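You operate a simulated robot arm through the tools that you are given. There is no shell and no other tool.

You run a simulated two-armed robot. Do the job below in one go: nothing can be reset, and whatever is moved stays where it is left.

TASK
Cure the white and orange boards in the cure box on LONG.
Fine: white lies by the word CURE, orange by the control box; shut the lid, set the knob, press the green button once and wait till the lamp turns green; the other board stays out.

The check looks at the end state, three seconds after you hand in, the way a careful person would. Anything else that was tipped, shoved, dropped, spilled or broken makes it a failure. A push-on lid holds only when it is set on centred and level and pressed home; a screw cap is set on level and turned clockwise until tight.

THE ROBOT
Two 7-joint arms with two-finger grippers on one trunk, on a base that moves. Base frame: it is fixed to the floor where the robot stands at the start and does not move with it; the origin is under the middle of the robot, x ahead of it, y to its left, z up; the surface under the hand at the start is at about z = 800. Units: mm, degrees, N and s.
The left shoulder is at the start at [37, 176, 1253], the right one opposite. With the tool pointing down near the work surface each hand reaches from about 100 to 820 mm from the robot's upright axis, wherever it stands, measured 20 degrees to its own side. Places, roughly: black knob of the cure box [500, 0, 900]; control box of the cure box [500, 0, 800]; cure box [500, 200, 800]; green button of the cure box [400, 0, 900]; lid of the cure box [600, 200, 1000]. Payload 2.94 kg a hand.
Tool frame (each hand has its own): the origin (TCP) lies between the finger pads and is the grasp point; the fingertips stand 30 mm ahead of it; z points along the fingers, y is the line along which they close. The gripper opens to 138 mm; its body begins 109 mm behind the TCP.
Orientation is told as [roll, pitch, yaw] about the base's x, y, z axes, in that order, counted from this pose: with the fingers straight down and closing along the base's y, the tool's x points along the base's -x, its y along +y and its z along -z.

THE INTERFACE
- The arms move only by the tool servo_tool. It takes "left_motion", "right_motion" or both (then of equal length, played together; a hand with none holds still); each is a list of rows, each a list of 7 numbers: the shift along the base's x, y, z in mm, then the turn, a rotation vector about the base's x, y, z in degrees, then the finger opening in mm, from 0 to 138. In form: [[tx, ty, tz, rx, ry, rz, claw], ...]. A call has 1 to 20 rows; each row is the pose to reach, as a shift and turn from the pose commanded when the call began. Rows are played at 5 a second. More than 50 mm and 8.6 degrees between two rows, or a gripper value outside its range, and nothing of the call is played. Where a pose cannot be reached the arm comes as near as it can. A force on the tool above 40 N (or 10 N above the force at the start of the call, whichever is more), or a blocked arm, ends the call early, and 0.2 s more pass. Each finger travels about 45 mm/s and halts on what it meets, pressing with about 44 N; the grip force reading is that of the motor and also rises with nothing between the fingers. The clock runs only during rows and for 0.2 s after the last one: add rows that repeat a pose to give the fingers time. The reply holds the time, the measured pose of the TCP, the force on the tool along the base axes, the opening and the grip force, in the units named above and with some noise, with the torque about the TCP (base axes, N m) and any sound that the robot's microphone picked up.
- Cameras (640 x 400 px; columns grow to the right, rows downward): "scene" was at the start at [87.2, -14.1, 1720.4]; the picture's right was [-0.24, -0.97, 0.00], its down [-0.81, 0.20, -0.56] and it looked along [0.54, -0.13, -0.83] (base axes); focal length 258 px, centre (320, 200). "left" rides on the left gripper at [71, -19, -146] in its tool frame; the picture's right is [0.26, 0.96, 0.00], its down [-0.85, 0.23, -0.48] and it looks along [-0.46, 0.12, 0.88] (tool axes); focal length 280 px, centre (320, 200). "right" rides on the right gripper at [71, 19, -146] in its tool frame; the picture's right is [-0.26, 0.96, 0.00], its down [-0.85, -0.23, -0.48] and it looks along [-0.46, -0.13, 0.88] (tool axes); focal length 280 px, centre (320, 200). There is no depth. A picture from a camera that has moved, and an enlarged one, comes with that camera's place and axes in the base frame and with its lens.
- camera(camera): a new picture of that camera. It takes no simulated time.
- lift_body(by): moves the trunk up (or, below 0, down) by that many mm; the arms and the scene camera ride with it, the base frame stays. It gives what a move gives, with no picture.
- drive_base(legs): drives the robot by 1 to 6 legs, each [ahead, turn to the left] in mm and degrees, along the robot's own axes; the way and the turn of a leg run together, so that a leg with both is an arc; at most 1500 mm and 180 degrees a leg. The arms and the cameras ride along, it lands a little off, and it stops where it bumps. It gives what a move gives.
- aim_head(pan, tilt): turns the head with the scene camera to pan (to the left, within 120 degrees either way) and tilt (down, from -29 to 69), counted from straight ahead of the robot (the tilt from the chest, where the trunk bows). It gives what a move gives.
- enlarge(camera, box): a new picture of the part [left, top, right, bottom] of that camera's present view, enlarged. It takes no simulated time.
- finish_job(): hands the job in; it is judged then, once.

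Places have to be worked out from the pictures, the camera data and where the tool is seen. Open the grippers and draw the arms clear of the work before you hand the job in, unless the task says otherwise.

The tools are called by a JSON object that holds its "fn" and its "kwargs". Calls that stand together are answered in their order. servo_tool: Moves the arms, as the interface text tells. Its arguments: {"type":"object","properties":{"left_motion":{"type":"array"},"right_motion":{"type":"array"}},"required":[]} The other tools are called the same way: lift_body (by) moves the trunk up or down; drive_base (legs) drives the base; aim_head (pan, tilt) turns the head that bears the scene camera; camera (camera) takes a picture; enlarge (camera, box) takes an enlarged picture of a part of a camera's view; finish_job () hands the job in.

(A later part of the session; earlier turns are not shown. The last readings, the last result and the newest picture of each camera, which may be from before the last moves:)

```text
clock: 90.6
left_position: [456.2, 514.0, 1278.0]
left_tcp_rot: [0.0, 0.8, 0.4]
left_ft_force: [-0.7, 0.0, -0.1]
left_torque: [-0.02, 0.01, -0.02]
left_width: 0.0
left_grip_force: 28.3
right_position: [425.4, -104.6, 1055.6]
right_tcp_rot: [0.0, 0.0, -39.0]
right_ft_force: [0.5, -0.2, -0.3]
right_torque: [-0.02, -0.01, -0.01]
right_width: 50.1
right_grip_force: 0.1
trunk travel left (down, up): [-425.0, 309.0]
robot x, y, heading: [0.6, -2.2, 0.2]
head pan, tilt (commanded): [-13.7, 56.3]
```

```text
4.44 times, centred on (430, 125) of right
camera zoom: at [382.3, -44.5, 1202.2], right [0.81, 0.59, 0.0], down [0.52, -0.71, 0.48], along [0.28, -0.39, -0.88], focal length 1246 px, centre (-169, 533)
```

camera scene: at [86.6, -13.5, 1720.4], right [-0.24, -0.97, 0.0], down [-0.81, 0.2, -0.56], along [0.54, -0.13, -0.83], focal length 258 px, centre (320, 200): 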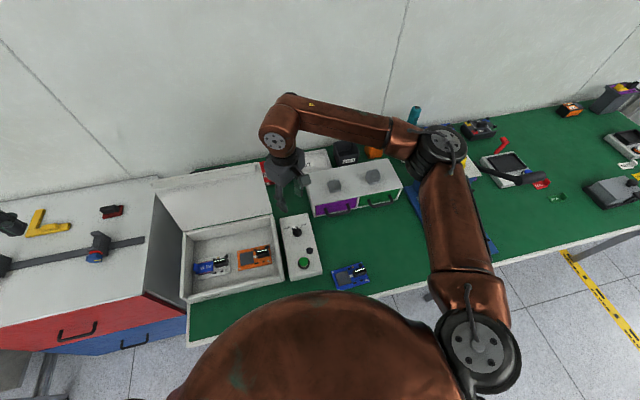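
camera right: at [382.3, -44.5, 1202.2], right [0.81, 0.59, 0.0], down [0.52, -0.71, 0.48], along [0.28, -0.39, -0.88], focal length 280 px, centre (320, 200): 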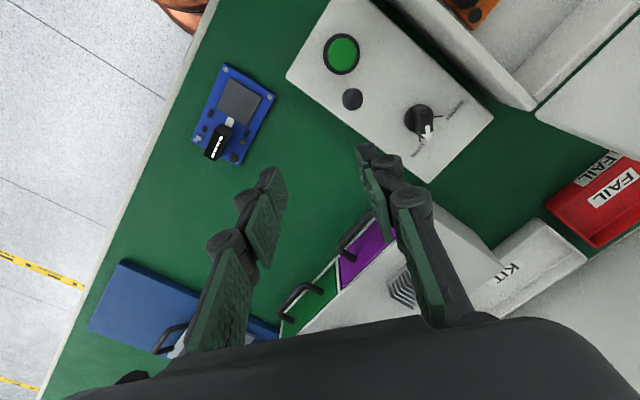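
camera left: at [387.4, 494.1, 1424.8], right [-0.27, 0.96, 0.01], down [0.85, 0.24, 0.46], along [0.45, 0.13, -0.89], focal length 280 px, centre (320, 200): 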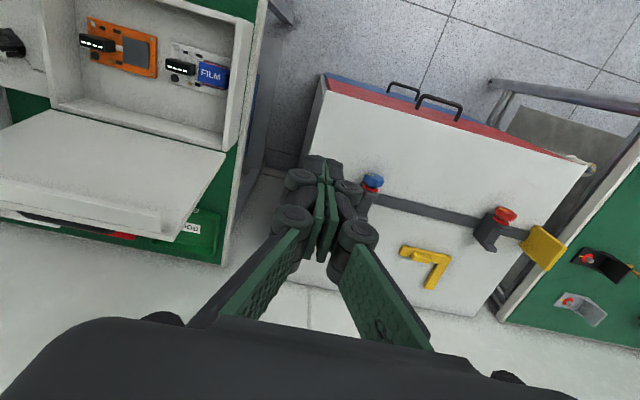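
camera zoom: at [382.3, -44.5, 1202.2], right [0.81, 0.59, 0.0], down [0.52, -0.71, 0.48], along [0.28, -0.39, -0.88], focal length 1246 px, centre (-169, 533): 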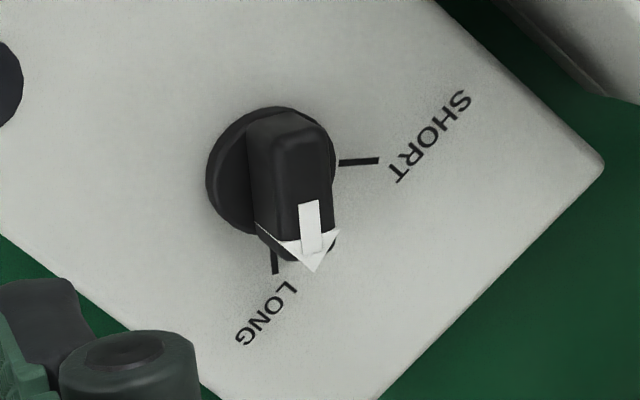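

The knob now points at LONG (arrow parallel to the LONG mark at about −40°). Next the lid: I'll first push it forward from behind with the closed left fingers, left of the handle (handle spans y≈141–280), so I move the left hand over behind the lid, staying high.

{"fn": "servo_tool", "kwargs": {"left_motion": [[30, -25, 0, 0, 0, 0, 0], [62, -50, 0, 0, -0.4, 0, 0], [94, -75, 0, 0, -0.8, 0, 0], [126, -100, 0, 0, -0.8, 0, 0], [158, -125, 0, 0, -0.8, 0, 0], [190, -150, 0, 0, -0.8, 0, 0], [222, -175, 0, 0, -0.8, 0, 0], [256, -197, 0, 0, -0.8, 0, 0], [256, -197, 0, 0, -0.8, 0, 0]]}}

{"fn": "camera", "kwargs": {"camera": "left"}}

{"fn": "camera", "kwargs": {"camera": "scene"}}

```text
clock: 92.6
left_position: [697.7, 311.0, 1275.7]
left_tcp_rot: [0.1, -0.1, 0.4]
left_ft_force: [0.0, 0.3, 0.3]
left_torque: [-0.02, -0.05, -0.05]
left_width: 0.0
left_grip_force: 27.7
left hand out of reach, approached as far as the arm can: row 8, 9
right_position: [424.7, -105.4, 1056.0]
right_tcp_rot: [0.0, 0.0, -39.0]
right_ft_force: [0.8, 0.3, 0.9]
right_torque: [-0.03, 0.01, 0.0]
right_width: 50.4
right_grip_force: 0.1
trunk travel left (down, up): [-425.0, 309.0]
robot x, y, heading: [-1.3, -0.9, -0.1]
head pan, tilt (commanded): [-13.7, 56.3]
```

```text
taken
camera left: at [627.0, 292.2, 1420.2], right [-0.27, 0.96, 0.0], down [0.85, 0.24, 0.48], along [0.46, 0.13, -0.88], focal length 280 px, centre (320, 200)
```

left: 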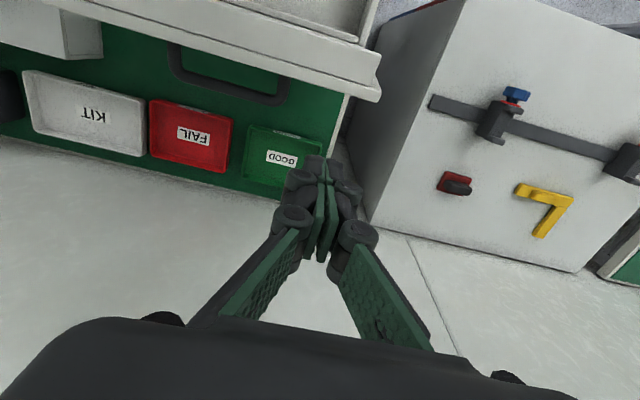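

```text
taken
camera scene: at [86.5, -13.3, 1720.4], right [-0.24, -0.97, 0.0], down [-0.81, 0.2, -0.56], along [0.54, -0.13, -0.83], focal length 258 px, centre (320, 200)
```

scene: 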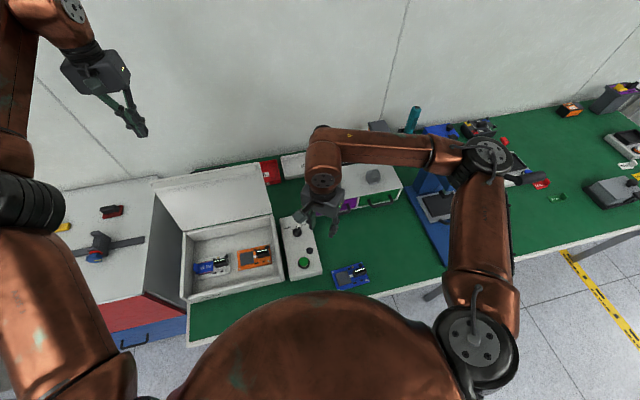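

The left hand is behind the lid at x≈698; the lid's outer top edge is near x 656. I lower so the fingertips are about 35 mm below the lid's top.

{"fn": "servo_tool", "kwargs": {"left_motion": [[0, 5, -35, 0, 0, 0, 0], [2, 10, -75, 0, 0, 0, 0], [2, 12, -115, 0, 0, 0, 0], [2, 12, -145, 0, 0, 0, 0], [2, 12, -165, 0, 0, 0, 0], [2, 12, -165, 0, 0, 0, 0]]}}

{"fn": "camera", "kwargs": {"camera": "left"}}

```text
clock: 94.0
left_position: [699.4, 323.3, 1108.4]
left_tcp_rot: [0.1, 0.0, 0.3]
left_ft_force: [0.3, -0.1, 0.7]
left_torque: [0.03, 0.0, 0.01]
left_width: 0.0
left_grip_force: 28.5
right_position: [426.2, -104.5, 1055.3]
right_tcp_rot: [0.1, 0.0, -39.0]
right_ft_force: [0.7, 0.2, 0.2]
right_torque: [-0.01, -0.02, 0.01]
right_width: 50.0
right_grip_force: 0.0
trunk travel left (down, up): [-425.0, 309.0]
robot x, y, heading: [1.3, 1.3, 0.3]
head pan, tilt (commanded): [-13.7, 56.3]
```

```text
taken
camera left: at [629.2, 304.0, 1253.3], right [-0.27, 0.96, 0.0], down [0.85, 0.24, 0.48], along [0.46, 0.13, -0.88], focal length 280 px, centre (320, 200)
```

left: 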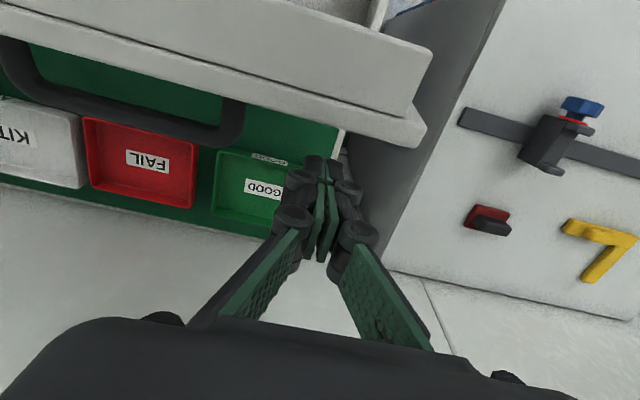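

I need the handle's true place. I enlarge both views of it.

{"fn": "enlarge", "kwargs": {"camera": "left", "box": [0, 0, 460, 220]}}

{"fn": "enlarge", "kwargs": {"camera": "scene", "box": [130, 150, 290, 250]}}

{"fn": "camera", "kwargs": {"camera": "right"}}

```text
1.39 times, centred on (230, 110) of left
camera zoom: at [629.2, 304.0, 1253.3], right [-0.27, 0.96, 0.0], down [0.85, 0.24, 0.48], along [0.46, 0.13, -0.88], focal length 390 px, centre (445, 325)
```

zoom: 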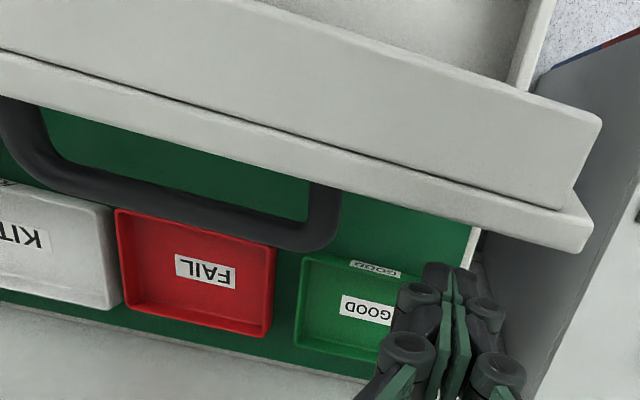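

```text
4.00 times, centred on (210, 200) of scene
camera zoom: at [86.4, -13.9, 1720.4], right [-0.24, -0.97, 0.0], down [-0.81, 0.2, -0.56], along [0.54, -0.13, -0.83], focal length 1034 px, centre (760, 200)
```

zoom: 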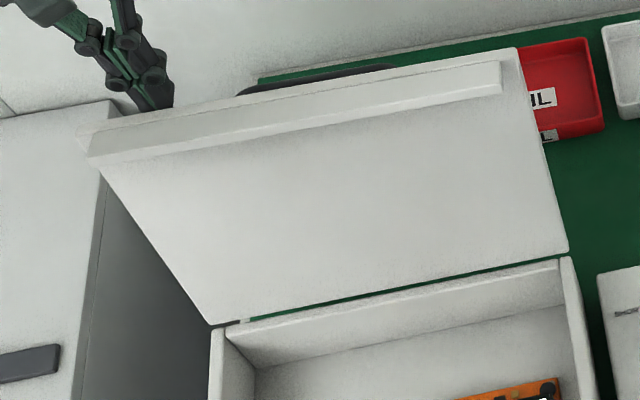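

```text
taken
camera right: at [382.3, -45.6, 1202.2], right [0.81, 0.59, 0.0], down [0.51, -0.71, 0.48], along [0.28, -0.38, -0.88], focal length 280 px, centre (320, 200)
```

right: 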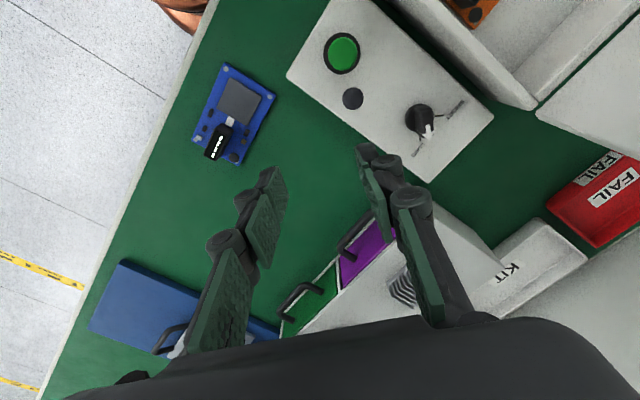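

The handle is a shallow U close to the lid's free edge, so I'll push the lid itself, left of the handle. I move the closed fingers forward slowly until contact and begin tipping the lid toward closed.

{"fn": "servo_tool", "kwargs": {"left_motion": [[-10, 3, 0, 0, 0, 0, 0], [-20, 3, 0, 0, 0, 0, 0], [-28, 3, 0, 0, 0, 0, 0], [-34, 3, 0, 0, 0, 0, 0], [-40, 3, 0, 0, 0, 0, 0], [-46, 3, 0, 0, 0, 0, 0]]}}

{"fn": "enlarge", "kwargs": {"camera": "scene", "box": [130, 150, 290, 250]}}

{"fn": "camera", "kwargs": {"camera": "left"}}

```text
clock: 95.4
left_position: [654.2, 326.4, 1108.1]
left_tcp_rot: [0.1, 0.1, 0.4]
left_ft_force: [2.2, -0.7, 0.7]
left_torque: [-0.04, 0.01, -0.05]
left_width: 5.7
left_grip_force: 27.4
right_position: [425.2, -104.8, 1055.2]
right_tcp_rot: [0.0, 0.0, -39.0]
right_ft_force: [-0.4, 0.1, -0.7]
right_torque: [0.0, 0.0, -0.02]
right_width: 50.2
right_grip_force: 0.1
trunk travel left (down, up): [-425.0, 309.0]
robot x, y, heading: [-0.3, -1.7, 0.3]
head pan, tilt (commanded): [-13.7, 56.3]
```

```text
4.00 times, centred on (210, 200) of scene
camera zoom: at [86.9, -13.8, 1720.4], right [-0.24, -0.97, 0.0], down [-0.81, 0.2, -0.56], along [0.54, -0.13, -0.83], focal length 1034 px, centre (760, 200)
```

zoom: 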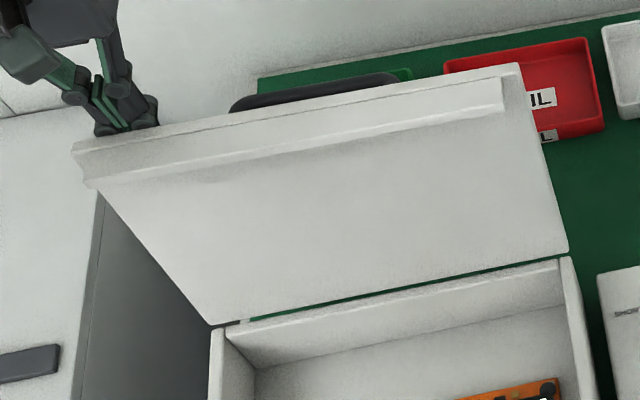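

```text
taken
camera left: at [583.4, 307.1, 1253.4], right [-0.27, 0.96, 0.0], down [0.85, 0.24, 0.48], along [0.46, 0.13, -0.88], focal length 280 px, centre (320, 200)
```

left: 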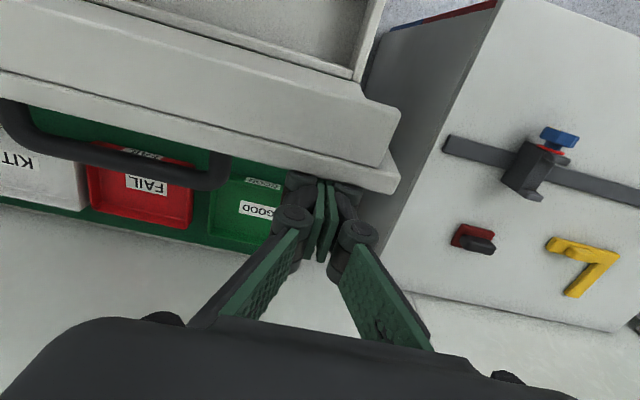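

The lid follows with about 2 N. I keep pushing forward slowly past vertical.

{"fn": "servo_tool", "kwargs": {"left_motion": [[-6, 0, 0, 0, 0, 0, 0], [-12, 0, 0, 0, 0, 0, 0], [-18, 0, 0, 0, 0, 0, 0], [-24, 0, 0, 0, 0, 0, 0], [-30, 0, 0, 0, 0, 0, 0], [-36, 0, 0, 0, 0, 0, 0], [-42, 0, 0, 0, 0, 0, 0], [-48, 0, 0, 0, 0, 0, 0]]}}

{"fn": "camera", "kwargs": {"camera": "left"}}

{"fn": "enlarge", "kwargs": {"camera": "scene", "box": [130, 150, 290, 250]}}

```text
clock: 97.2
left_position: [607.1, 326.6, 1108.5]
left_tcp_rot: [0.0, 0.0, 0.3]
left_ft_force: [2.1, -0.4, -0.5]
left_torque: [-0.02, -0.02, -0.04]
left_width: 0.0
left_grip_force: 28.6
right_position: [425.6, -105.2, 1054.6]
right_tcp_rot: [0.1, -0.1, -39.0]
right_ft_force: [1.2, 0.0, -0.8]
right_torque: [-0.01, 0.01, 0.04]
right_width: 50.1
right_grip_force: 0.1
trunk travel left (down, up): [-425.0, 309.0]
robot x, y, heading: [-2.8, 1.5, 0.2]
head pan, tilt (commanded): [-13.7, 56.3]
```

```text
taken
camera left: at [535.4, 306.9, 1254.2], right [-0.27, 0.96, 0.0], down [0.85, 0.24, 0.48], along [0.46, 0.13, -0.88], focal length 280 px, centre (320, 200)
```

left: 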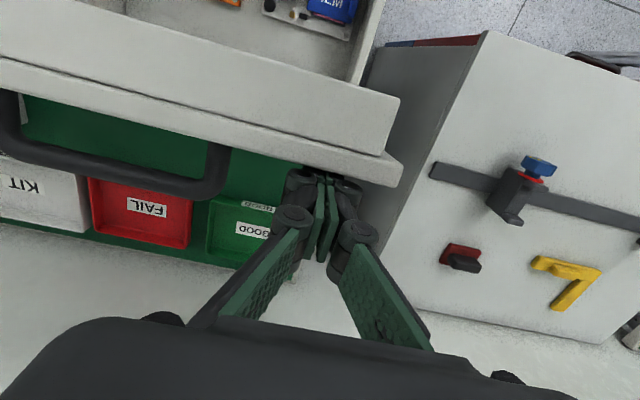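

```text
4.00 times, centred on (210, 200) of scene
camera zoom: at [87.0, -13.9, 1720.3], right [-0.24, -0.97, 0.0], down [-0.81, 0.2, -0.56], along [0.54, -0.13, -0.83], focal length 1034 px, centre (760, 200)
```

zoom: 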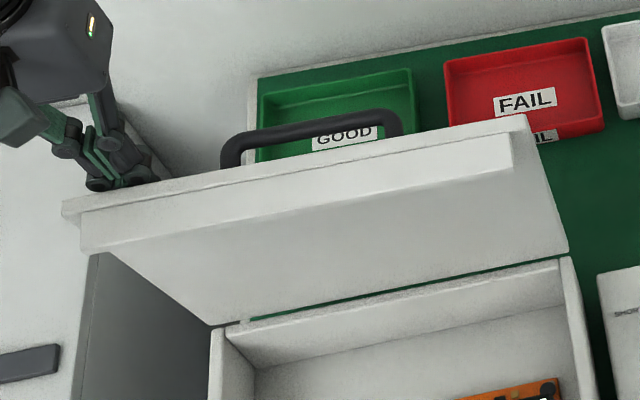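

The lid is about 10° forward of upright again. I follow it down in stages along its arc, checking whether it holds by friction or drops on its own.

{"fn": "servo_tool", "kwargs": {"left_motion": [[-7, 0, 0, 0, 0, 0, 0], [-14, 0, -1, 0, 0, 0, 0], [-21, 0, -3, 0, 0, 0, 0], [-28, 0, -5, 0, 0, 0, 0], [-36, 0, -8, 0, 0, 0, 0], [-44, 0, -11, 0, 0, 0, 0], [-52, 0, -14, 0, 0, 0, 0]]}}

{"fn": "camera", "kwargs": {"camera": "left"}}

{"fn": "enlarge", "kwargs": {"camera": "scene", "box": [130, 150, 290, 250]}}

```text
clock: 98.8
left_position: [552.4, 324.9, 1094.8]
left_tcp_rot: [0.2, -0.1, 0.4]
left_ft_force: [0.3, 0.0, 1.5]
left_torque: [0.05, -0.01, -0.02]
left_width: 0.0
left_grip_force: 28.8
right_position: [426.0, -105.1, 1055.6]
right_tcp_rot: [-0.1, 0.0, -39.0]
right_ft_force: [0.5, 0.3, 0.2]
right_torque: [-0.01, -0.01, 0.01]
right_width: 49.9
right_grip_force: 0.1
trunk travel left (down, up): [-425.0, 309.0]
robot x, y, heading: [-4.0, 0.9, 0.2]
head pan, tilt (commanded): [-13.7, 56.3]
```

```text
taken
camera left: at [482.5, 307.0, 1239.5], right [-0.27, 0.96, 0.0], down [0.85, 0.24, 0.48], along [0.46, 0.13, -0.88], focal length 280 px, centre (320, 200)
```

left: 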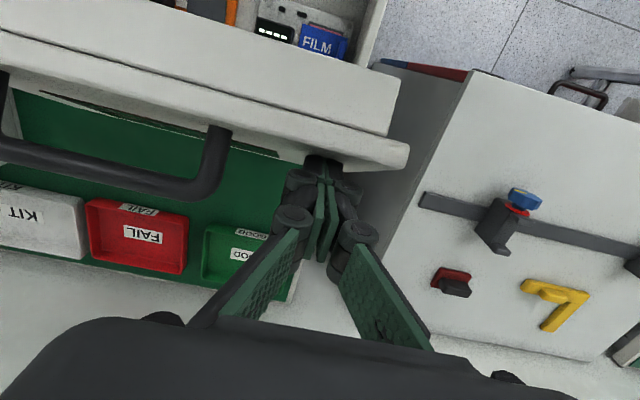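

```text
4.00 times, centred on (210, 200) of scene
camera zoom: at [86.5, -13.6, 1720.4], right [-0.24, -0.97, 0.0], down [-0.81, 0.2, -0.56], along [0.54, -0.13, -0.83], focal length 1034 px, centre (760, 200)
```

zoom: 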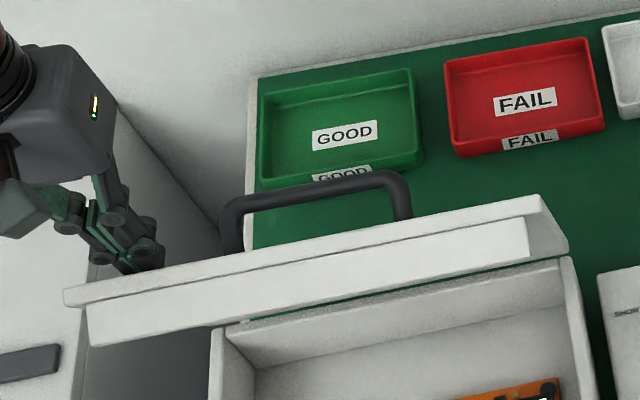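

At about 64° the lid still stays with hardly any push. I continue in the next stage along the arc.

{"fn": "servo_tool", "kwargs": {"left_motion": [[-7, 0, -3, 0, 0, 0, 0], [-14, 0, -7, 0, 0, 0, 0], [-21, 0, -11, 0, 0, 0, 0], [-28, 0, -15, 0, 0, 0, 0]]}}

{"fn": "enlarge", "kwargs": {"camera": "scene", "box": [130, 150, 290, 250]}}

{"fn": "camera", "kwargs": {"camera": "left"}}

```text
clock: 99.8
left_position: [523.8, 325.1, 1081.0]
left_tcp_rot: [0.1, 0.0, 0.4]
left_ft_force: [-0.4, 0.6, 1.0]
left_torque: [0.02, -0.02, -0.02]
left_width: 0.1
left_grip_force: 28.5
right_position: [425.5, -104.9, 1055.6]
right_tcp_rot: [-0.1, 0.1, -38.9]
right_ft_force: [0.3, -0.3, -0.2]
right_torque: [0.02, -0.01, 0.04]
right_width: 50.2
right_grip_force: 0.1
trunk travel left (down, up): [-425.0, 309.0]
robot x, y, heading: [0.7, 2.6, 0.0]
head pan, tilt (commanded): [-13.7, 56.3]
```

```text
4.00 times, centred on (210, 200) of scene
camera zoom: at [86.6, -13.8, 1720.4], right [-0.24, -0.97, 0.0], down [-0.81, 0.2, -0.56], along [0.54, -0.13, -0.83], focal length 1034 px, centre (760, 200)
```

zoom: 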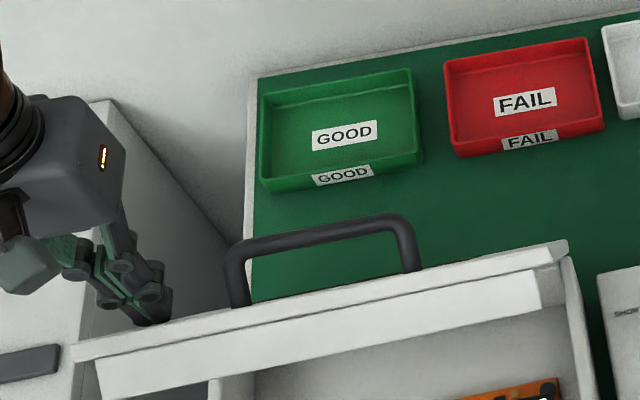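

```text
taken
camera left: at [454.7, 306.1, 1225.1], right [-0.27, 0.96, 0.0], down [0.85, 0.24, 0.48], along [0.46, 0.13, -0.88], focal length 280 px, centre (320, 200)
```

left: 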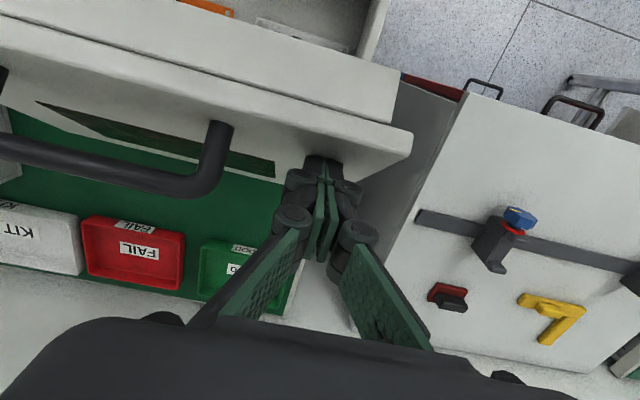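

Around 53° now, still gentle. I carry on to about 40°.

{"fn": "servo_tool", "kwargs": {"left_motion": [[-7, 0, -5, 0, 0, 0, 0], [-14, 0, -10, 0, 0, 0, 0], [-21, 0, -16, 0, 0, 0, 0], [-27, 0, -21, 0, 0, 0, 0], [-33, 0, -27, 0, 0, 0, 0], [-39, 0, -34, 0, 0, 0, 0]]}}

{"fn": "enlarge", "kwargs": {"camera": "scene", "box": [130, 170, 290, 270]}}

{"fn": "camera", "kwargs": {"camera": "left"}}

```text
clock: 101.2
left_position: [486.2, 325.9, 1044.8]
left_tcp_rot: [0.2, 0.0, 0.5]
left_ft_force: [-0.2, -0.7, -0.3]
left_torque: [-0.01, 0.04, 0.03]
left_width: 0.0
left_grip_force: 28.3
right_position: [426.2, -105.5, 1056.0]
right_tcp_rot: [0.0, 0.0, -39.0]
right_ft_force: [-0.6, 0.7, -0.9]
right_torque: [0.0, 0.0, 0.02]
right_width: 50.0
right_grip_force: 0.0
trunk travel left (down, up): [-425.0, 309.0]
robot x, y, heading: [-1.7, 1.2, 0.1]
head pan, tilt (commanded): [-13.7, 56.3]
```

```text
4.00 times, centred on (210, 220) of scene
camera zoom: at [86.6, -13.7, 1720.4], right [-0.24, -0.97, 0.0], down [-0.81, 0.2, -0.56], along [0.54, -0.13, -0.83], focal length 1034 px, centre (760, 120)
```

zoom: 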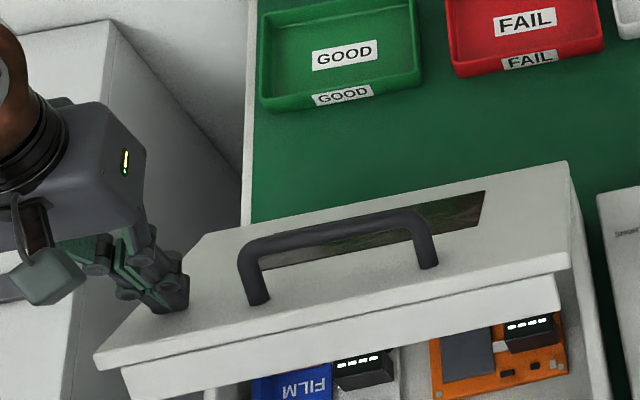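

```text
taken
camera left: at [416.4, 307.0, 1191.0], right [-0.27, 0.96, 0.0], down [0.85, 0.24, 0.48], along [0.46, 0.13, -0.88], focal length 280 px, centre (320, 200)
```

left: 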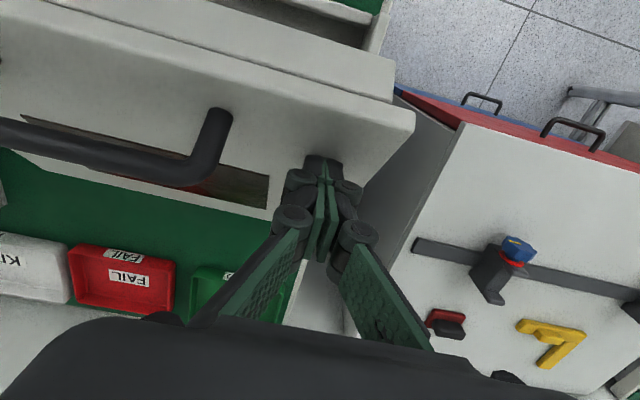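

The lid is at about 40° and coming down gently, no free fall. I continue along the arc.

{"fn": "servo_tool", "kwargs": {"left_motion": [[-6, 0, -7, 0, 0, 0, 0], [-12, 0, -14, 0, 0, 0, 0], [-18, 0, -21, 0, 0, 0, 0], [-24, 0, -29, 0, 0, 0, 0], [-29, 0, -37, 0, 0, 0, 0], [-34, 0, -45, 0, 0, 0, 0]]}}

{"fn": "enlarge", "kwargs": {"camera": "scene", "box": [130, 190, 290, 290]}}

{"fn": "camera", "kwargs": {"camera": "left"}}

```text
clock: 102.6
left_position: [453.6, 325.7, 1000.7]
left_tcp_rot: [0.1, -0.1, 0.4]
left_ft_force: [0.3, 0.5, -0.2]
left_torque: [0.01, -0.01, 0.01]
left_width: 0.1
left_grip_force: 28.6
right_position: [424.8, -104.2, 1056.3]
right_tcp_rot: [0.1, 0.1, -39.0]
right_ft_force: [-0.1, -0.4, -0.8]
right_torque: [0.01, -0.03, 0.0]
right_width: 50.0
right_grip_force: 0.1
trunk travel left (down, up): [-425.0, 309.0]
robot x, y, heading: [-0.5, 0.9, 0.1]
head pan, tilt (commanded): [-13.7, 56.3]
```

```text
4.00 times, centred on (210, 240) of scene
camera zoom: at [86.4, -13.6, 1720.4], right [-0.24, -0.97, 0.0], down [-0.81, 0.2, -0.56], along [0.54, -0.13, -0.83], focal length 1034 px, centre (760, 40)
```

zoom: 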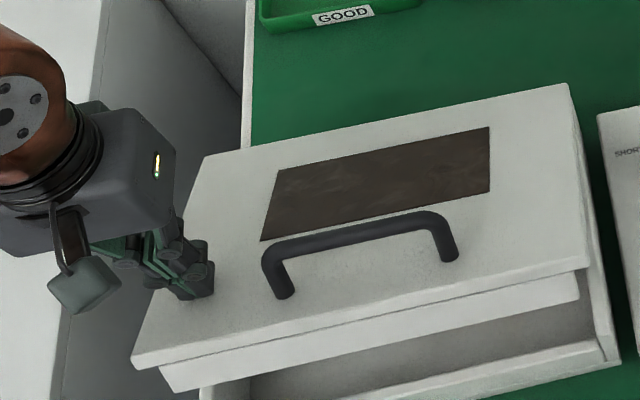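

```text
taken
camera left: at [382.2, 307.0, 1146.5], right [-0.27, 0.96, 0.0], down [0.85, 0.24, 0.48], along [0.46, 0.13, -0.88], focal length 280 px, centre (320, 200)
```

left: 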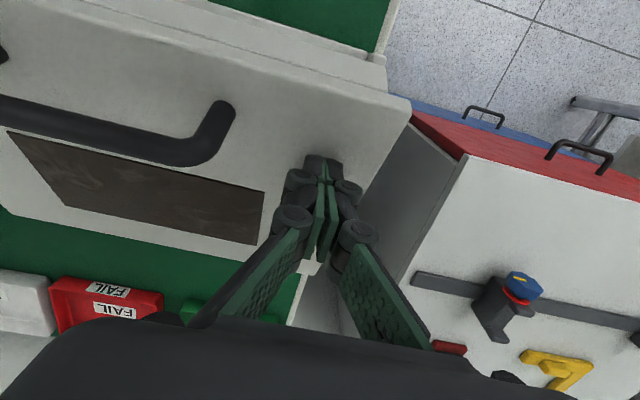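

The lid is nearly down, around 20°. I follow it the rest of the way with small steps.

{"fn": "servo_tool", "kwargs": {"left_motion": [[-4, 0, -9, 0, 0, 0, 0], [-8, 0, -18, 0, 0, 0, 0], [-11, 0, -27, 0, 0, 0, 0], [-13, 0, -36, 0, 0, 0, 0], [-15, 0, -45, 0, 0, 0, 0], [-16, 0, -54, 0, 0, 0, 0], [-16, 0, -60, 0, 0, 0, 0]]}}

{"fn": "enlarge", "kwargs": {"camera": "scene", "box": [130, 190, 330, 315]}}

{"fn": "camera", "kwargs": {"camera": "left"}}

```text
clock: 104.2
left_position: [436.1, 324.3, 940.8]
left_tcp_rot: [0.1, 0.0, 0.4]
left_ft_force: [0.0, -0.2, 0.4]
left_torque: [0.0, 0.0, 0.02]
left_width: 0.0
left_grip_force: 28.4
right_position: [426.1, -104.2, 1055.9]
right_tcp_rot: [0.1, 0.1, -39.0]
right_ft_force: [-0.5, 0.2, 0.6]
right_torque: [0.01, 0.0, 0.0]
right_width: 49.9
right_grip_force: 0.1
trunk travel left (down, up): [-425.0, 309.0]
robot x, y, heading: [-1.2, 0.7, 0.1]
head pan, tilt (commanded): [-13.7, 56.3]
```

```text
3.20 times, centred on (230, 252) of scene
camera zoom: at [86.7, -13.7, 1720.4], right [-0.24, -0.97, 0.0], down [-0.81, 0.2, -0.56], along [0.54, -0.13, -0.83], focal length 827 px, centre (608, 32)
```

zoom: 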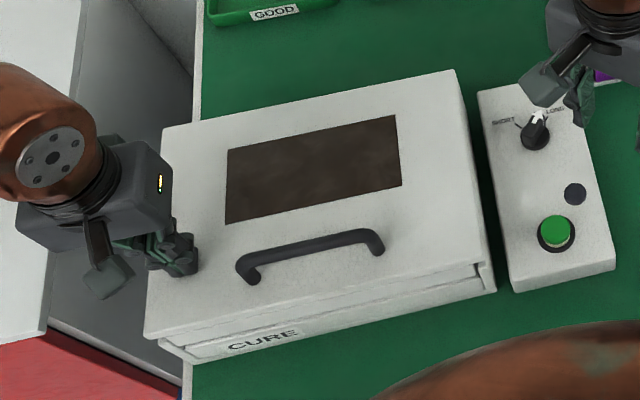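

```text
taken
camera left: at [366.1, 306.7, 1085.7], right [-0.27, 0.96, 0.0], down [0.85, 0.24, 0.48], along [0.46, 0.13, -0.88], focal length 280 px, centre (320, 200)
```

left: 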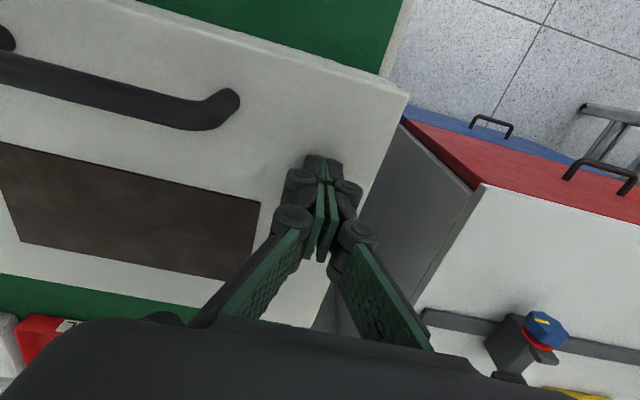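

The lid looks almost shut. I press down gently where the finger is, to seat it.

{"fn": "servo_tool", "kwargs": {"left_motion": [[0, 0, -3, 0, 0, 0, 0], [0, 0, -6, 0, 0, 0, 0], [0, 0, -9, 0, 0, 0, 0], [0, 0, -11, 0, 0, 0, 0]]}}

{"fn": "enlarge", "kwargs": {"camera": "scene", "box": [170, 230, 290, 310]}}

```text
clock: 105.2
left_position: [436.1, 325.6, 929.5]
left_tcp_rot: [0.2, 0.0, 0.4]
left_ft_force: [0.1, 0.6, 0.6]
left_torque: [0.02, 0.01, -0.01]
left_width: 0.1
left_grip_force: 28.2
right_position: [424.7, -105.8, 1056.1]
right_tcp_rot: [0.0, -0.1, -39.0]
right_ft_force: [0.3, -0.6, 0.3]
right_torque: [-0.01, -0.04, -0.02]
right_width: 50.0
right_grip_force: 0.1
trunk travel left (down, up): [-425.0, 309.0]
robot x, y, heading: [-0.1, -0.7, 0.1]
head pan, tilt (commanded): [-13.7, 56.3]
```

```text
5.00 times, centred on (230, 270) of scene
camera zoom: at [86.6, -13.8, 1720.4], right [-0.24, -0.97, 0.0], down [-0.81, 0.2, -0.56], along [0.54, -0.13, -0.83], focal length 1292 px, centre (770, -150)
```

zoom: 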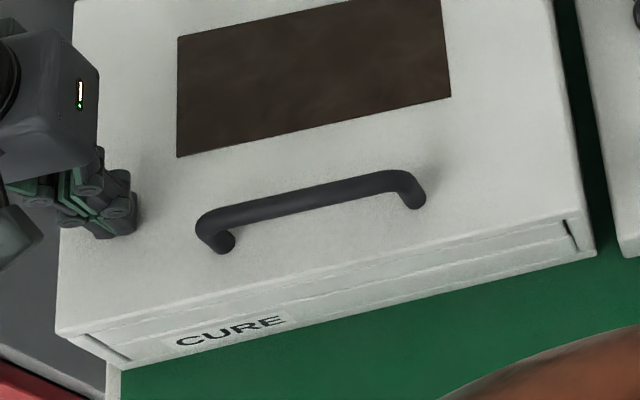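

No contact force yet at z 929; the lid seems to have settled down on its own. I press a little lower until I feel it.

{"fn": "servo_tool", "kwargs": {"left_motion": [[0, 0, -3, 0, 0, 0, 0], [0, 0, -5, 0, 0, 0, 0], [0, 0, -7, 0, 0, 0, 0], [0, 0, -9, 0, 0, 0, 0], [0, 0, -11, 0, 0, 0, 0]]}}

{"fn": "enlarge", "kwargs": {"camera": "scene", "box": [170, 230, 290, 310]}}

```text
clock: 106.1
left_position: [436.0, 326.3, 928.1]
left_tcp_rot: [0.0, -0.3, 0.5]
left_ft_force: [-9.3, 0.1, 21.2]
left_torque: [-0.03, 0.44, 0.03]
left_width: 5.8
left_grip_force: 28.7
right_position: [424.7, -104.9, 1054.4]
right_tcp_rot: [0.1, 0.0, -38.9]
right_ft_force: [-0.4, 0.0, -0.4]
right_torque: [0.02, 0.03, -0.01]
right_width: 50.2
right_grip_force: 0.1
trunk travel left (down, up): [-425.0, 309.0]
robot x, y, heading: [-0.3, 2.6, 0.2]
head pan, tilt (commanded): [-13.7, 56.3]
stopped in row 4 (left hand): the force on the tool passed its limit at 43 N (the readings are from after the stop); the commanded pose is now the measured one
```

```text
5.00 times, centred on (230, 270) of scene
camera zoom: at [84.9, -14.5, 1720.5], right [-0.23, -0.97, 0.0], down [-0.81, 0.2, -0.56], along [0.54, -0.13, -0.83], focal length 1292 px, centre (770, -150)
```

zoom: 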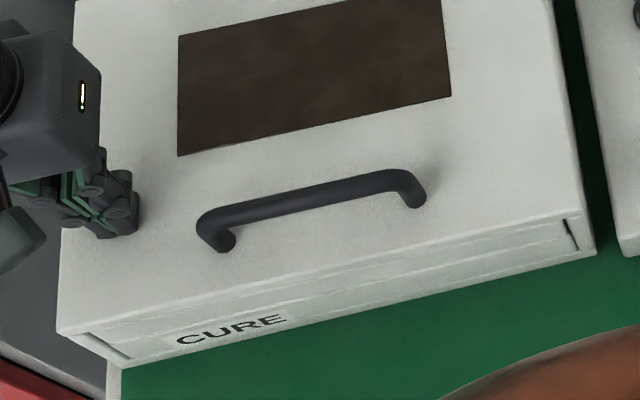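

The lid is firmly down (stiff contact). I lift the left hand away and look at the button and lamp with the right hand's camera.

{"fn": "servo_tool", "kwargs": {"left_motion": [[0, 0, 10, 0, 0, 0, 0], [0, 5, 40, 0, 0, 0, 0], [0, 15, 80, 0, 0, 0, 0], [0, 30, 120, 0, 0, 0, 0], [0, 50, 160, 0, 0, 0, 0], [0, 80, 200, 0, 0, 0, 0], [0, 110, 230, 0, 0, 0, 0], [0, 140, 250, 0, 0, 0, 0]]}}

{"fn": "enlarge", "kwargs": {"camera": "scene", "box": [150, 180, 350, 310]}}

{"fn": "enlarge", "kwargs": {"camera": "right", "box": [280, 10, 480, 170]}}

```text
clock: 107.9
left_position: [436.4, 467.9, 1176.3]
left_tcp_rot: [0.1, -0.2, 0.4]
left_ft_force: [-0.5, 0.0, 0.2]
left_torque: [0.0, -0.03, 0.0]
left_width: 0.2
left_grip_force: 28.9
right_position: [425.1, -104.2, 1055.9]
right_tcp_rot: [-0.1, 0.0, -39.0]
right_ft_force: [-0.8, -0.5, -0.4]
right_torque: [-0.06, -0.01, -0.04]
right_width: 49.7
right_grip_force: 0.1
trunk travel left (down, up): [-425.0, 309.0]
robot x, y, heading: [-0.3, 0.8, -0.1]
head pan, tilt (commanded): [-13.7, 56.3]
```

```text
3.08 times, centred on (250, 245) of scene
camera zoom: at [86.0, -13.1, 1720.4], right [-0.24, -0.97, 0.0], down [-0.81, 0.2, -0.56], along [0.54, -0.13, -0.83], focal length 795 px, centre (535, 62)
```

zoom: 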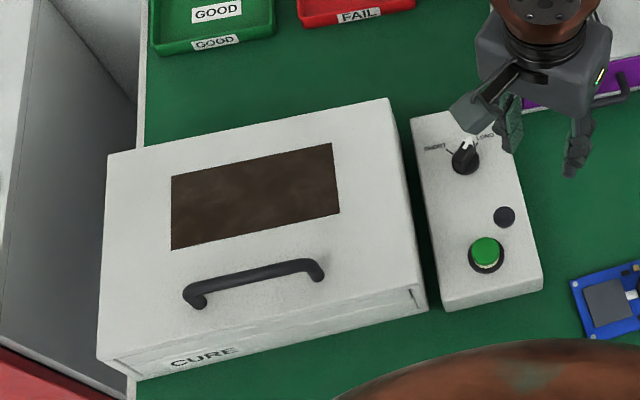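

```text
2.50 times, centred on (380, 90) of right
camera zoom: at [382.0, -44.9, 1202.3], right [0.81, 0.59, 0.0], down [0.52, -0.71, 0.48], along [0.28, -0.39, -0.88], focal length 701 px, centre (170, 475)
```

zoom: 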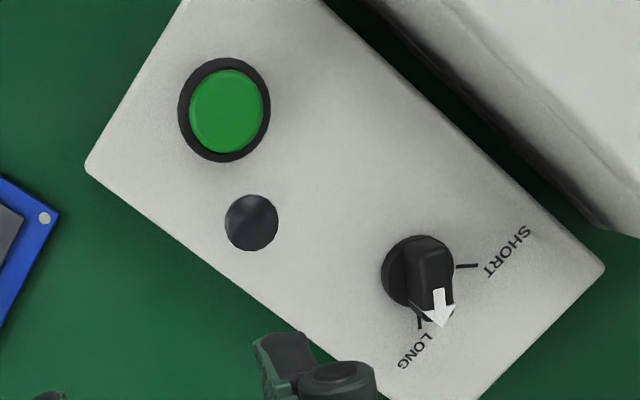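

The knob is on LONG, lamp still dark, and the button top is near [406,-35,868]. I close the right fingers and bring them above the button.

{"fn": "servo_tool", "kwargs": {"right_motion": [[-5, 20, 0, 0, 0, 0, 40], [-10, 45, 0, 0, 0, 0, 25], [-19, 69, -10, 0, 0, 0, 10], [-19, 69, -45, 0, 0, 0, 0], [-19, 69, -80, 0, 0, 0, 0], [-19, 69, -110, 0, 0, 0, 0], [-19, 69, -130, 0, 0, 0, 0], [-19, 69, -130, 0, 0, 0, 0]]}}

{"fn": "camera", "kwargs": {"camera": "right"}}

{"fn": "enlarge", "kwargs": {"camera": "scene", "box": [260, 200, 380, 290]}}

```text
clock: 109.7
left_position: [437.2, 466.5, 1176.8]
left_tcp_rot: [0.1, -0.3, 0.5]
left_ft_force: [-0.9, -0.1, 0.5]
left_torque: [-0.01, 0.03, -0.04]
left_width: 0.0
left_grip_force: 28.5
right_position: [407.0, -35.9, 926.4]
right_tcp_rot: [-0.1, 0.0, -38.9]
right_ft_force: [0.3, 0.4, -0.2]
right_torque: [0.0, 0.0, -0.01]
right_width: 0.2
right_grip_force: 28.4
trunk travel left (down, up): [-425.0, 309.0]
robot x, y, heading: [-0.1, -1.2, 0.3]
head pan, tilt (commanded): [-13.7, 56.3]
```

```text
taken
camera right: at [363.1, 24.2, 1073.5], right [0.81, 0.59, 0.0], down [0.52, -0.71, 0.48], along [0.28, -0.39, -0.88], focal length 280 px, centre (320, 200)
```

right: 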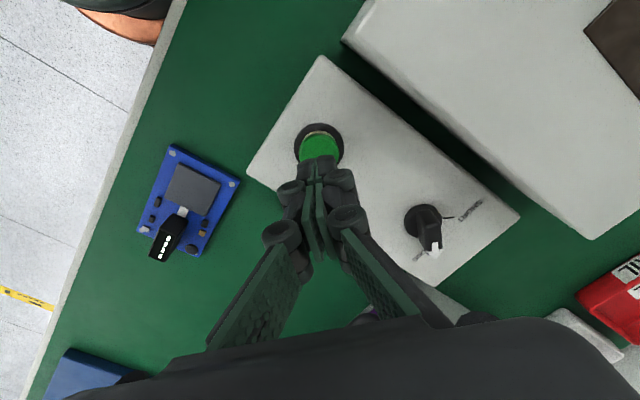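

```text
4.44 times, centred on (320, 245) of scene
camera zoom: at [86.5, -13.2, 1720.4], right [-0.24, -0.97, 0.0], down [-0.81, 0.2, -0.56], along [0.54, -0.13, -0.83], focal length 1149 px, centre (320, 0)
```

zoom: 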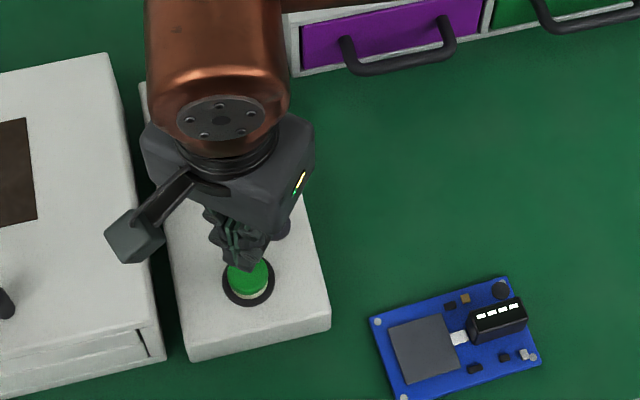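

The closed fingertips are about 28 mm above the button. I descend to near contact and then press in small steps.

{"fn": "servo_tool", "kwargs": {"right_motion": [[0, 0, -10, 0, 0, 0, 0], [0, 0, -18, 0, 0, 0, 0], [0, 0, -24, 0, 0, 0, 0], [0, 0, -26, 0, 0, 0, 0]]}}

{"fn": "servo_tool", "kwargs": {"right_motion": [[0, 0, -1, 0, 0, 0, 0], [0, 0, -2, 0, 0, 0, 0], [0, 0, -3, 0, 0, 0, 0], [0, 0, -4, 0, 0, 0, 0]]}}

{"fn": "enlarge", "kwargs": {"camera": "scene", "box": [260, 200, 380, 290]}}

```text
clock: 110.7
left_position: [437.1, 466.8, 1175.6]
left_tcp_rot: [0.2, -0.3, 0.5]
left_ft_force: [-0.3, -1.5, -0.1]
left_torque: [-0.05, 0.0, 0.02]
left_width: 0.0
left_grip_force: 28.4
right_position: [408.1, -35.7, 899.4]
right_tcp_rot: [0.1, 0.1, -39.0]
right_ft_force: [-0.1, -0.3, -0.3]
right_torque: [0.03, 0.0, 0.0]
right_width: 0.0
right_grip_force: 28.6
trunk travel left (down, up): [-425.0, 309.0]
robot x, y, heading: [-1.0, -1.0, 0.1]
head pan, tilt (commanded): [-13.7, 56.3]
```

```text
clock: 111.7
left_position: [437.6, 466.7, 1175.6]
left_tcp_rot: [0.1, -0.2, 0.5]
left_ft_force: [0.6, 0.3, 0.4]
left_torque: [0.02, 0.0, -0.03]
left_width: 0.0
left_grip_force: 28.4
right_position: [407.0, -36.9, 896.5]
right_tcp_rot: [0.0, 0.0, -39.0]
right_ft_force: [-0.3, -0.4, 0.8]
right_torque: [-0.02, 0.0, 0.02]
right_width: 0.1
right_grip_force: 28.5
trunk travel left (down, up): [-425.0, 309.0]
robot x, y, heading: [2.4, 2.4, 0.3]
head pan, tilt (commanded): [-13.7, 56.3]
```

```text
4.44 times, centred on (320, 245) of scene
camera zoom: at [86.6, -13.5, 1720.4], right [-0.24, -0.97, 0.0], down [-0.81, 0.2, -0.56], along [0.54, -0.13, -0.83], focal length 1149 px, centre (320, 0)
```

zoom: 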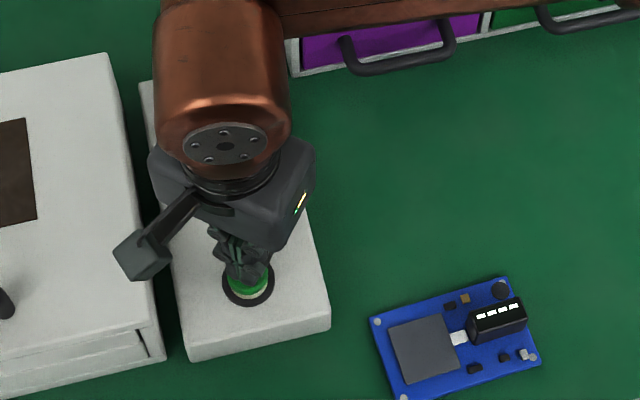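

The tips are just about at the button. To make one clean press I push down decisively and come back up in a single motion.

{"fn": "servo_tool", "kwargs": {"right_motion": [[0, 0, -3, 0, 0, 0, 0], [0, 0, -6, 0, 0, 0, 0], [0, 0, -8, 0, 0, 0, 0], [0, 0, -8, 0, 0, 0, 0], [0, 0, 10, 0, 0, 0, 0], [0, 0, 40, 0, 0, 0, 0]]}}

{"fn": "camera", "kwargs": {"camera": "right"}}

{"fn": "enlarge", "kwargs": {"camera": "scene", "box": [260, 200, 380, 290]}}

```text
clock: 113.1
left_position: [435.3, 468.6, 1175.8]
left_tcp_rot: [0.1, -0.3, 0.5]
left_ft_force: [-0.2, 0.6, -0.4]
left_torque: [0.0, 0.01, 0.01]
left_width: 0.0
left_grip_force: 28.6
right_position: [405.5, -34.6, 936.6]
right_tcp_rot: [0.1, 0.0, -39.0]
right_ft_force: [0.4, 1.4, 0.2]
right_torque: [0.01, 0.01, -0.01]
right_width: 0.0
right_grip_force: 28.7
trunk travel left (down, up): [-425.0, 309.0]
robot x, y, heading: [0.0, 0.9, 0.1]
head pan, tilt (commanded): [-13.7, 56.3]
heard: click
```

```text
taken
camera right: at [362.7, 23.9, 1083.2], right [0.81, 0.59, 0.0], down [0.51, -0.71, 0.48], along [0.28, -0.38, -0.88], focal length 280 px, centre (320, 200)
```

right: 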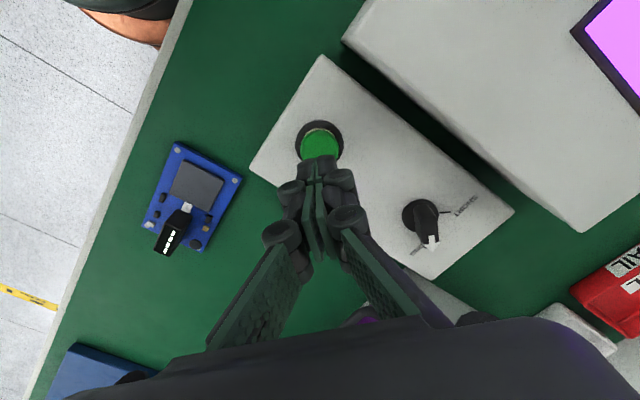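

```text
4.44 times, centred on (320, 245) of scene
camera zoom: at [86.2, -13.4, 1720.4], right [-0.24, -0.97, 0.0], down [-0.81, 0.2, -0.56], along [0.54, -0.13, -0.83], focal length 1149 px, centre (320, 0)
```

zoom: 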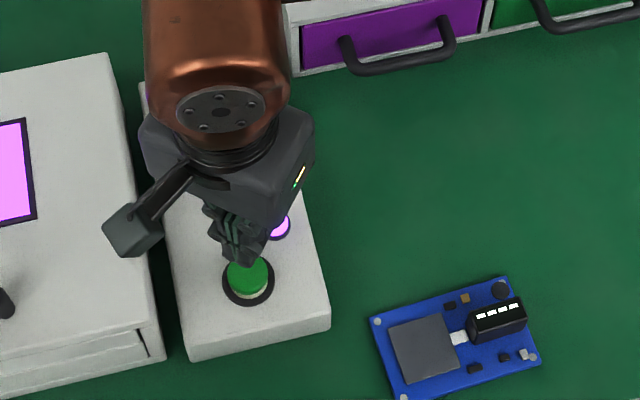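

One click was heard; the lamp and window glow violet — the cure is running. I draw the right hand up and away, open both grippers, and wait.

{"fn": "servo_tool", "kwargs": {"right_motion": [[0, 0, 30, 0, 0, 0, 0], [0, 0, 70, 0, 0, 0, 20], [5, -20, 110, 0, 0, 0, 40], [10, -50, 150, 0, 0, 0, 60], [15, -90, 190, 0, 0, 0, 80], [20, -130, 220, 0, 0, 0, 100], [20, -160, 240, 0, 0, 0, 100], [20, -180, 250, 0, 0, 0, 100], [20, -180, 250, 0, 0, 0, 100], [20, -180, 250, 0, 0, 0, 100]], "left_motion": [[0, 0, 10, 0, 0, 0, 0], [0, 0, 20, 0, 0, 0, 20], [0, 0, 30, 0, 0, 0, 40], [0, 0, 40, 0, 0, 0, 60], [0, 0, 50, 0, 0, 0, 80], [0, 0, 60, 0, 0, 0, 100], [0, 0, 70, 0, 0, 0, 100], [0, 0, 80, 0, 0, 0, 100], [0, 0, 80, 0, 0, 0, 100], [0, 0, 80, 0, 0, 0, 100]]}}

{"fn": "camera", "kwargs": {"camera": "scene"}}

{"fn": "enlarge", "kwargs": {"camera": "scene", "box": [160, 190, 340, 310]}}

```text
refused: row 4 steps farther than a row can; nothing moved
```

```text
taken
camera scene: at [86.2, -13.4, 1720.4], right [-0.24, -0.97, 0.0], down [-0.81, 0.2, -0.56], along [0.54, -0.13, -0.83], focal length 258 px, centre (320, 200)
```

scene: 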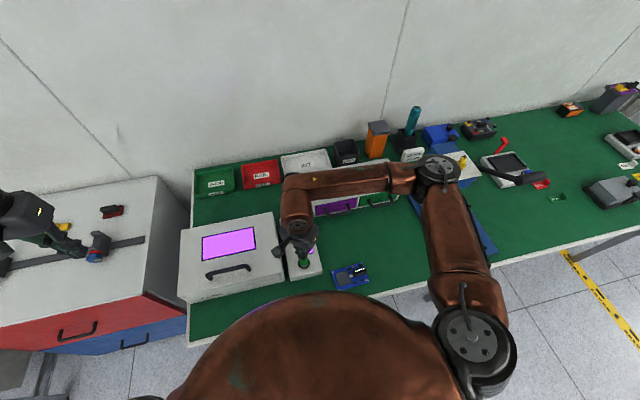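

```text
3.33 times, centred on (250, 250) of scene
camera zoom: at [86.2, -13.4, 1720.4], right [-0.24, -0.97, 0.0], down [-0.81, 0.2, -0.56], along [0.54, -0.13, -0.83], focal length 861 px, centre (553, 33)
```

zoom: 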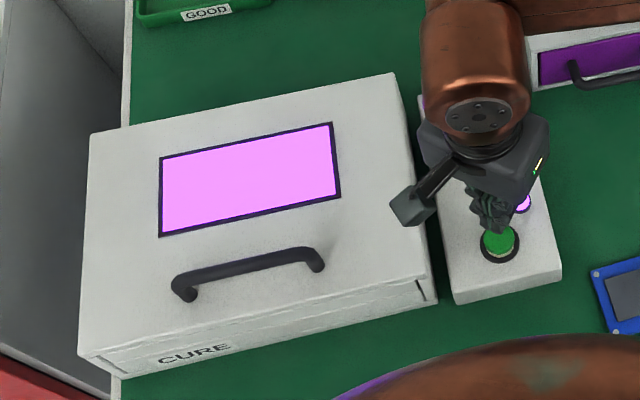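

That call was refused for a too-large step; nothing moved. I repeat with smaller steps.

{"fn": "servo_tool", "kwargs": {"right_motion": [[0, 0, 30, 0, 0, 0, 0], [0, 0, 65, 0, 0, 0, 20], [4, -15, 95, 0, 0, 0, 40], [8, -40, 125, 0, 0, 0, 60], [12, -70, 155, 0, 0, 0, 80], [16, -100, 185, 0, 0, 0, 100], [20, -130, 210, 0, 0, 0, 100], [20, -160, 230, 0, 0, 0, 100], [20, -180, 240, 0, 0, 0, 100], [20, -180, 240, 0, 0, 0, 100]], "left_motion": [[0, 0, 10, 0, 0, 0, 0], [0, 0, 20, 0, 0, 0, 20], [0, 0, 30, 0, 0, 0, 40], [0, 0, 40, 0, 0, 0, 60], [0, 0, 50, 0, 0, 0, 80], [0, 0, 60, 0, 0, 0, 100], [0, 0, 70, 0, 0, 0, 100], [0, 0, 80, 0, 0, 0, 100], [0, 0, 80, 0, 0, 0, 100], [0, 0, 80, 0, 0, 0, 100]]}}

{"fn": "enlarge", "kwargs": {"camera": "scene", "box": [160, 190, 340, 310]}}

```text
clock: 115.3
left_position: [435.9, 465.2, 1255.9]
left_tcp_rot: [0.1, -0.3, 0.6]
left_ft_force: [-0.7, 0.0, -0.7]
left_torque: [-0.03, 0.02, -0.02]
left_width: 100.1
left_grip_force: 0.2
right_position: [425.6, -217.2, 1175.5]
right_tcp_rot: [0.1, 0.1, -38.9]
right_ft_force: [1.0, 0.0, 0.0]
right_torque: [0.01, 0.01, -0.01]
right_width: 100.0
right_grip_force: 0.0
trunk travel left (down, up): [-425.0, 309.0]
robot x, y, heading: [-2.3, -0.1, 0.0]
head pan, tilt (commanded): [-13.7, 56.3]
```

```text
3.33 times, centred on (250, 250) of scene
camera zoom: at [86.6, -13.4, 1720.3], right [-0.24, -0.97, 0.0], down [-0.81, 0.2, -0.56], along [0.54, -0.13, -0.83], focal length 861 px, centre (553, 33)
```

zoom: 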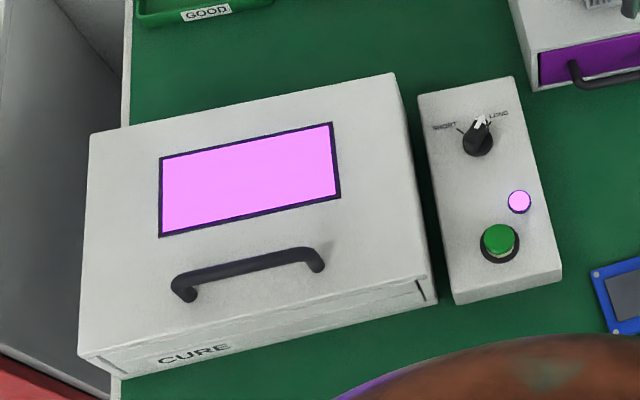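

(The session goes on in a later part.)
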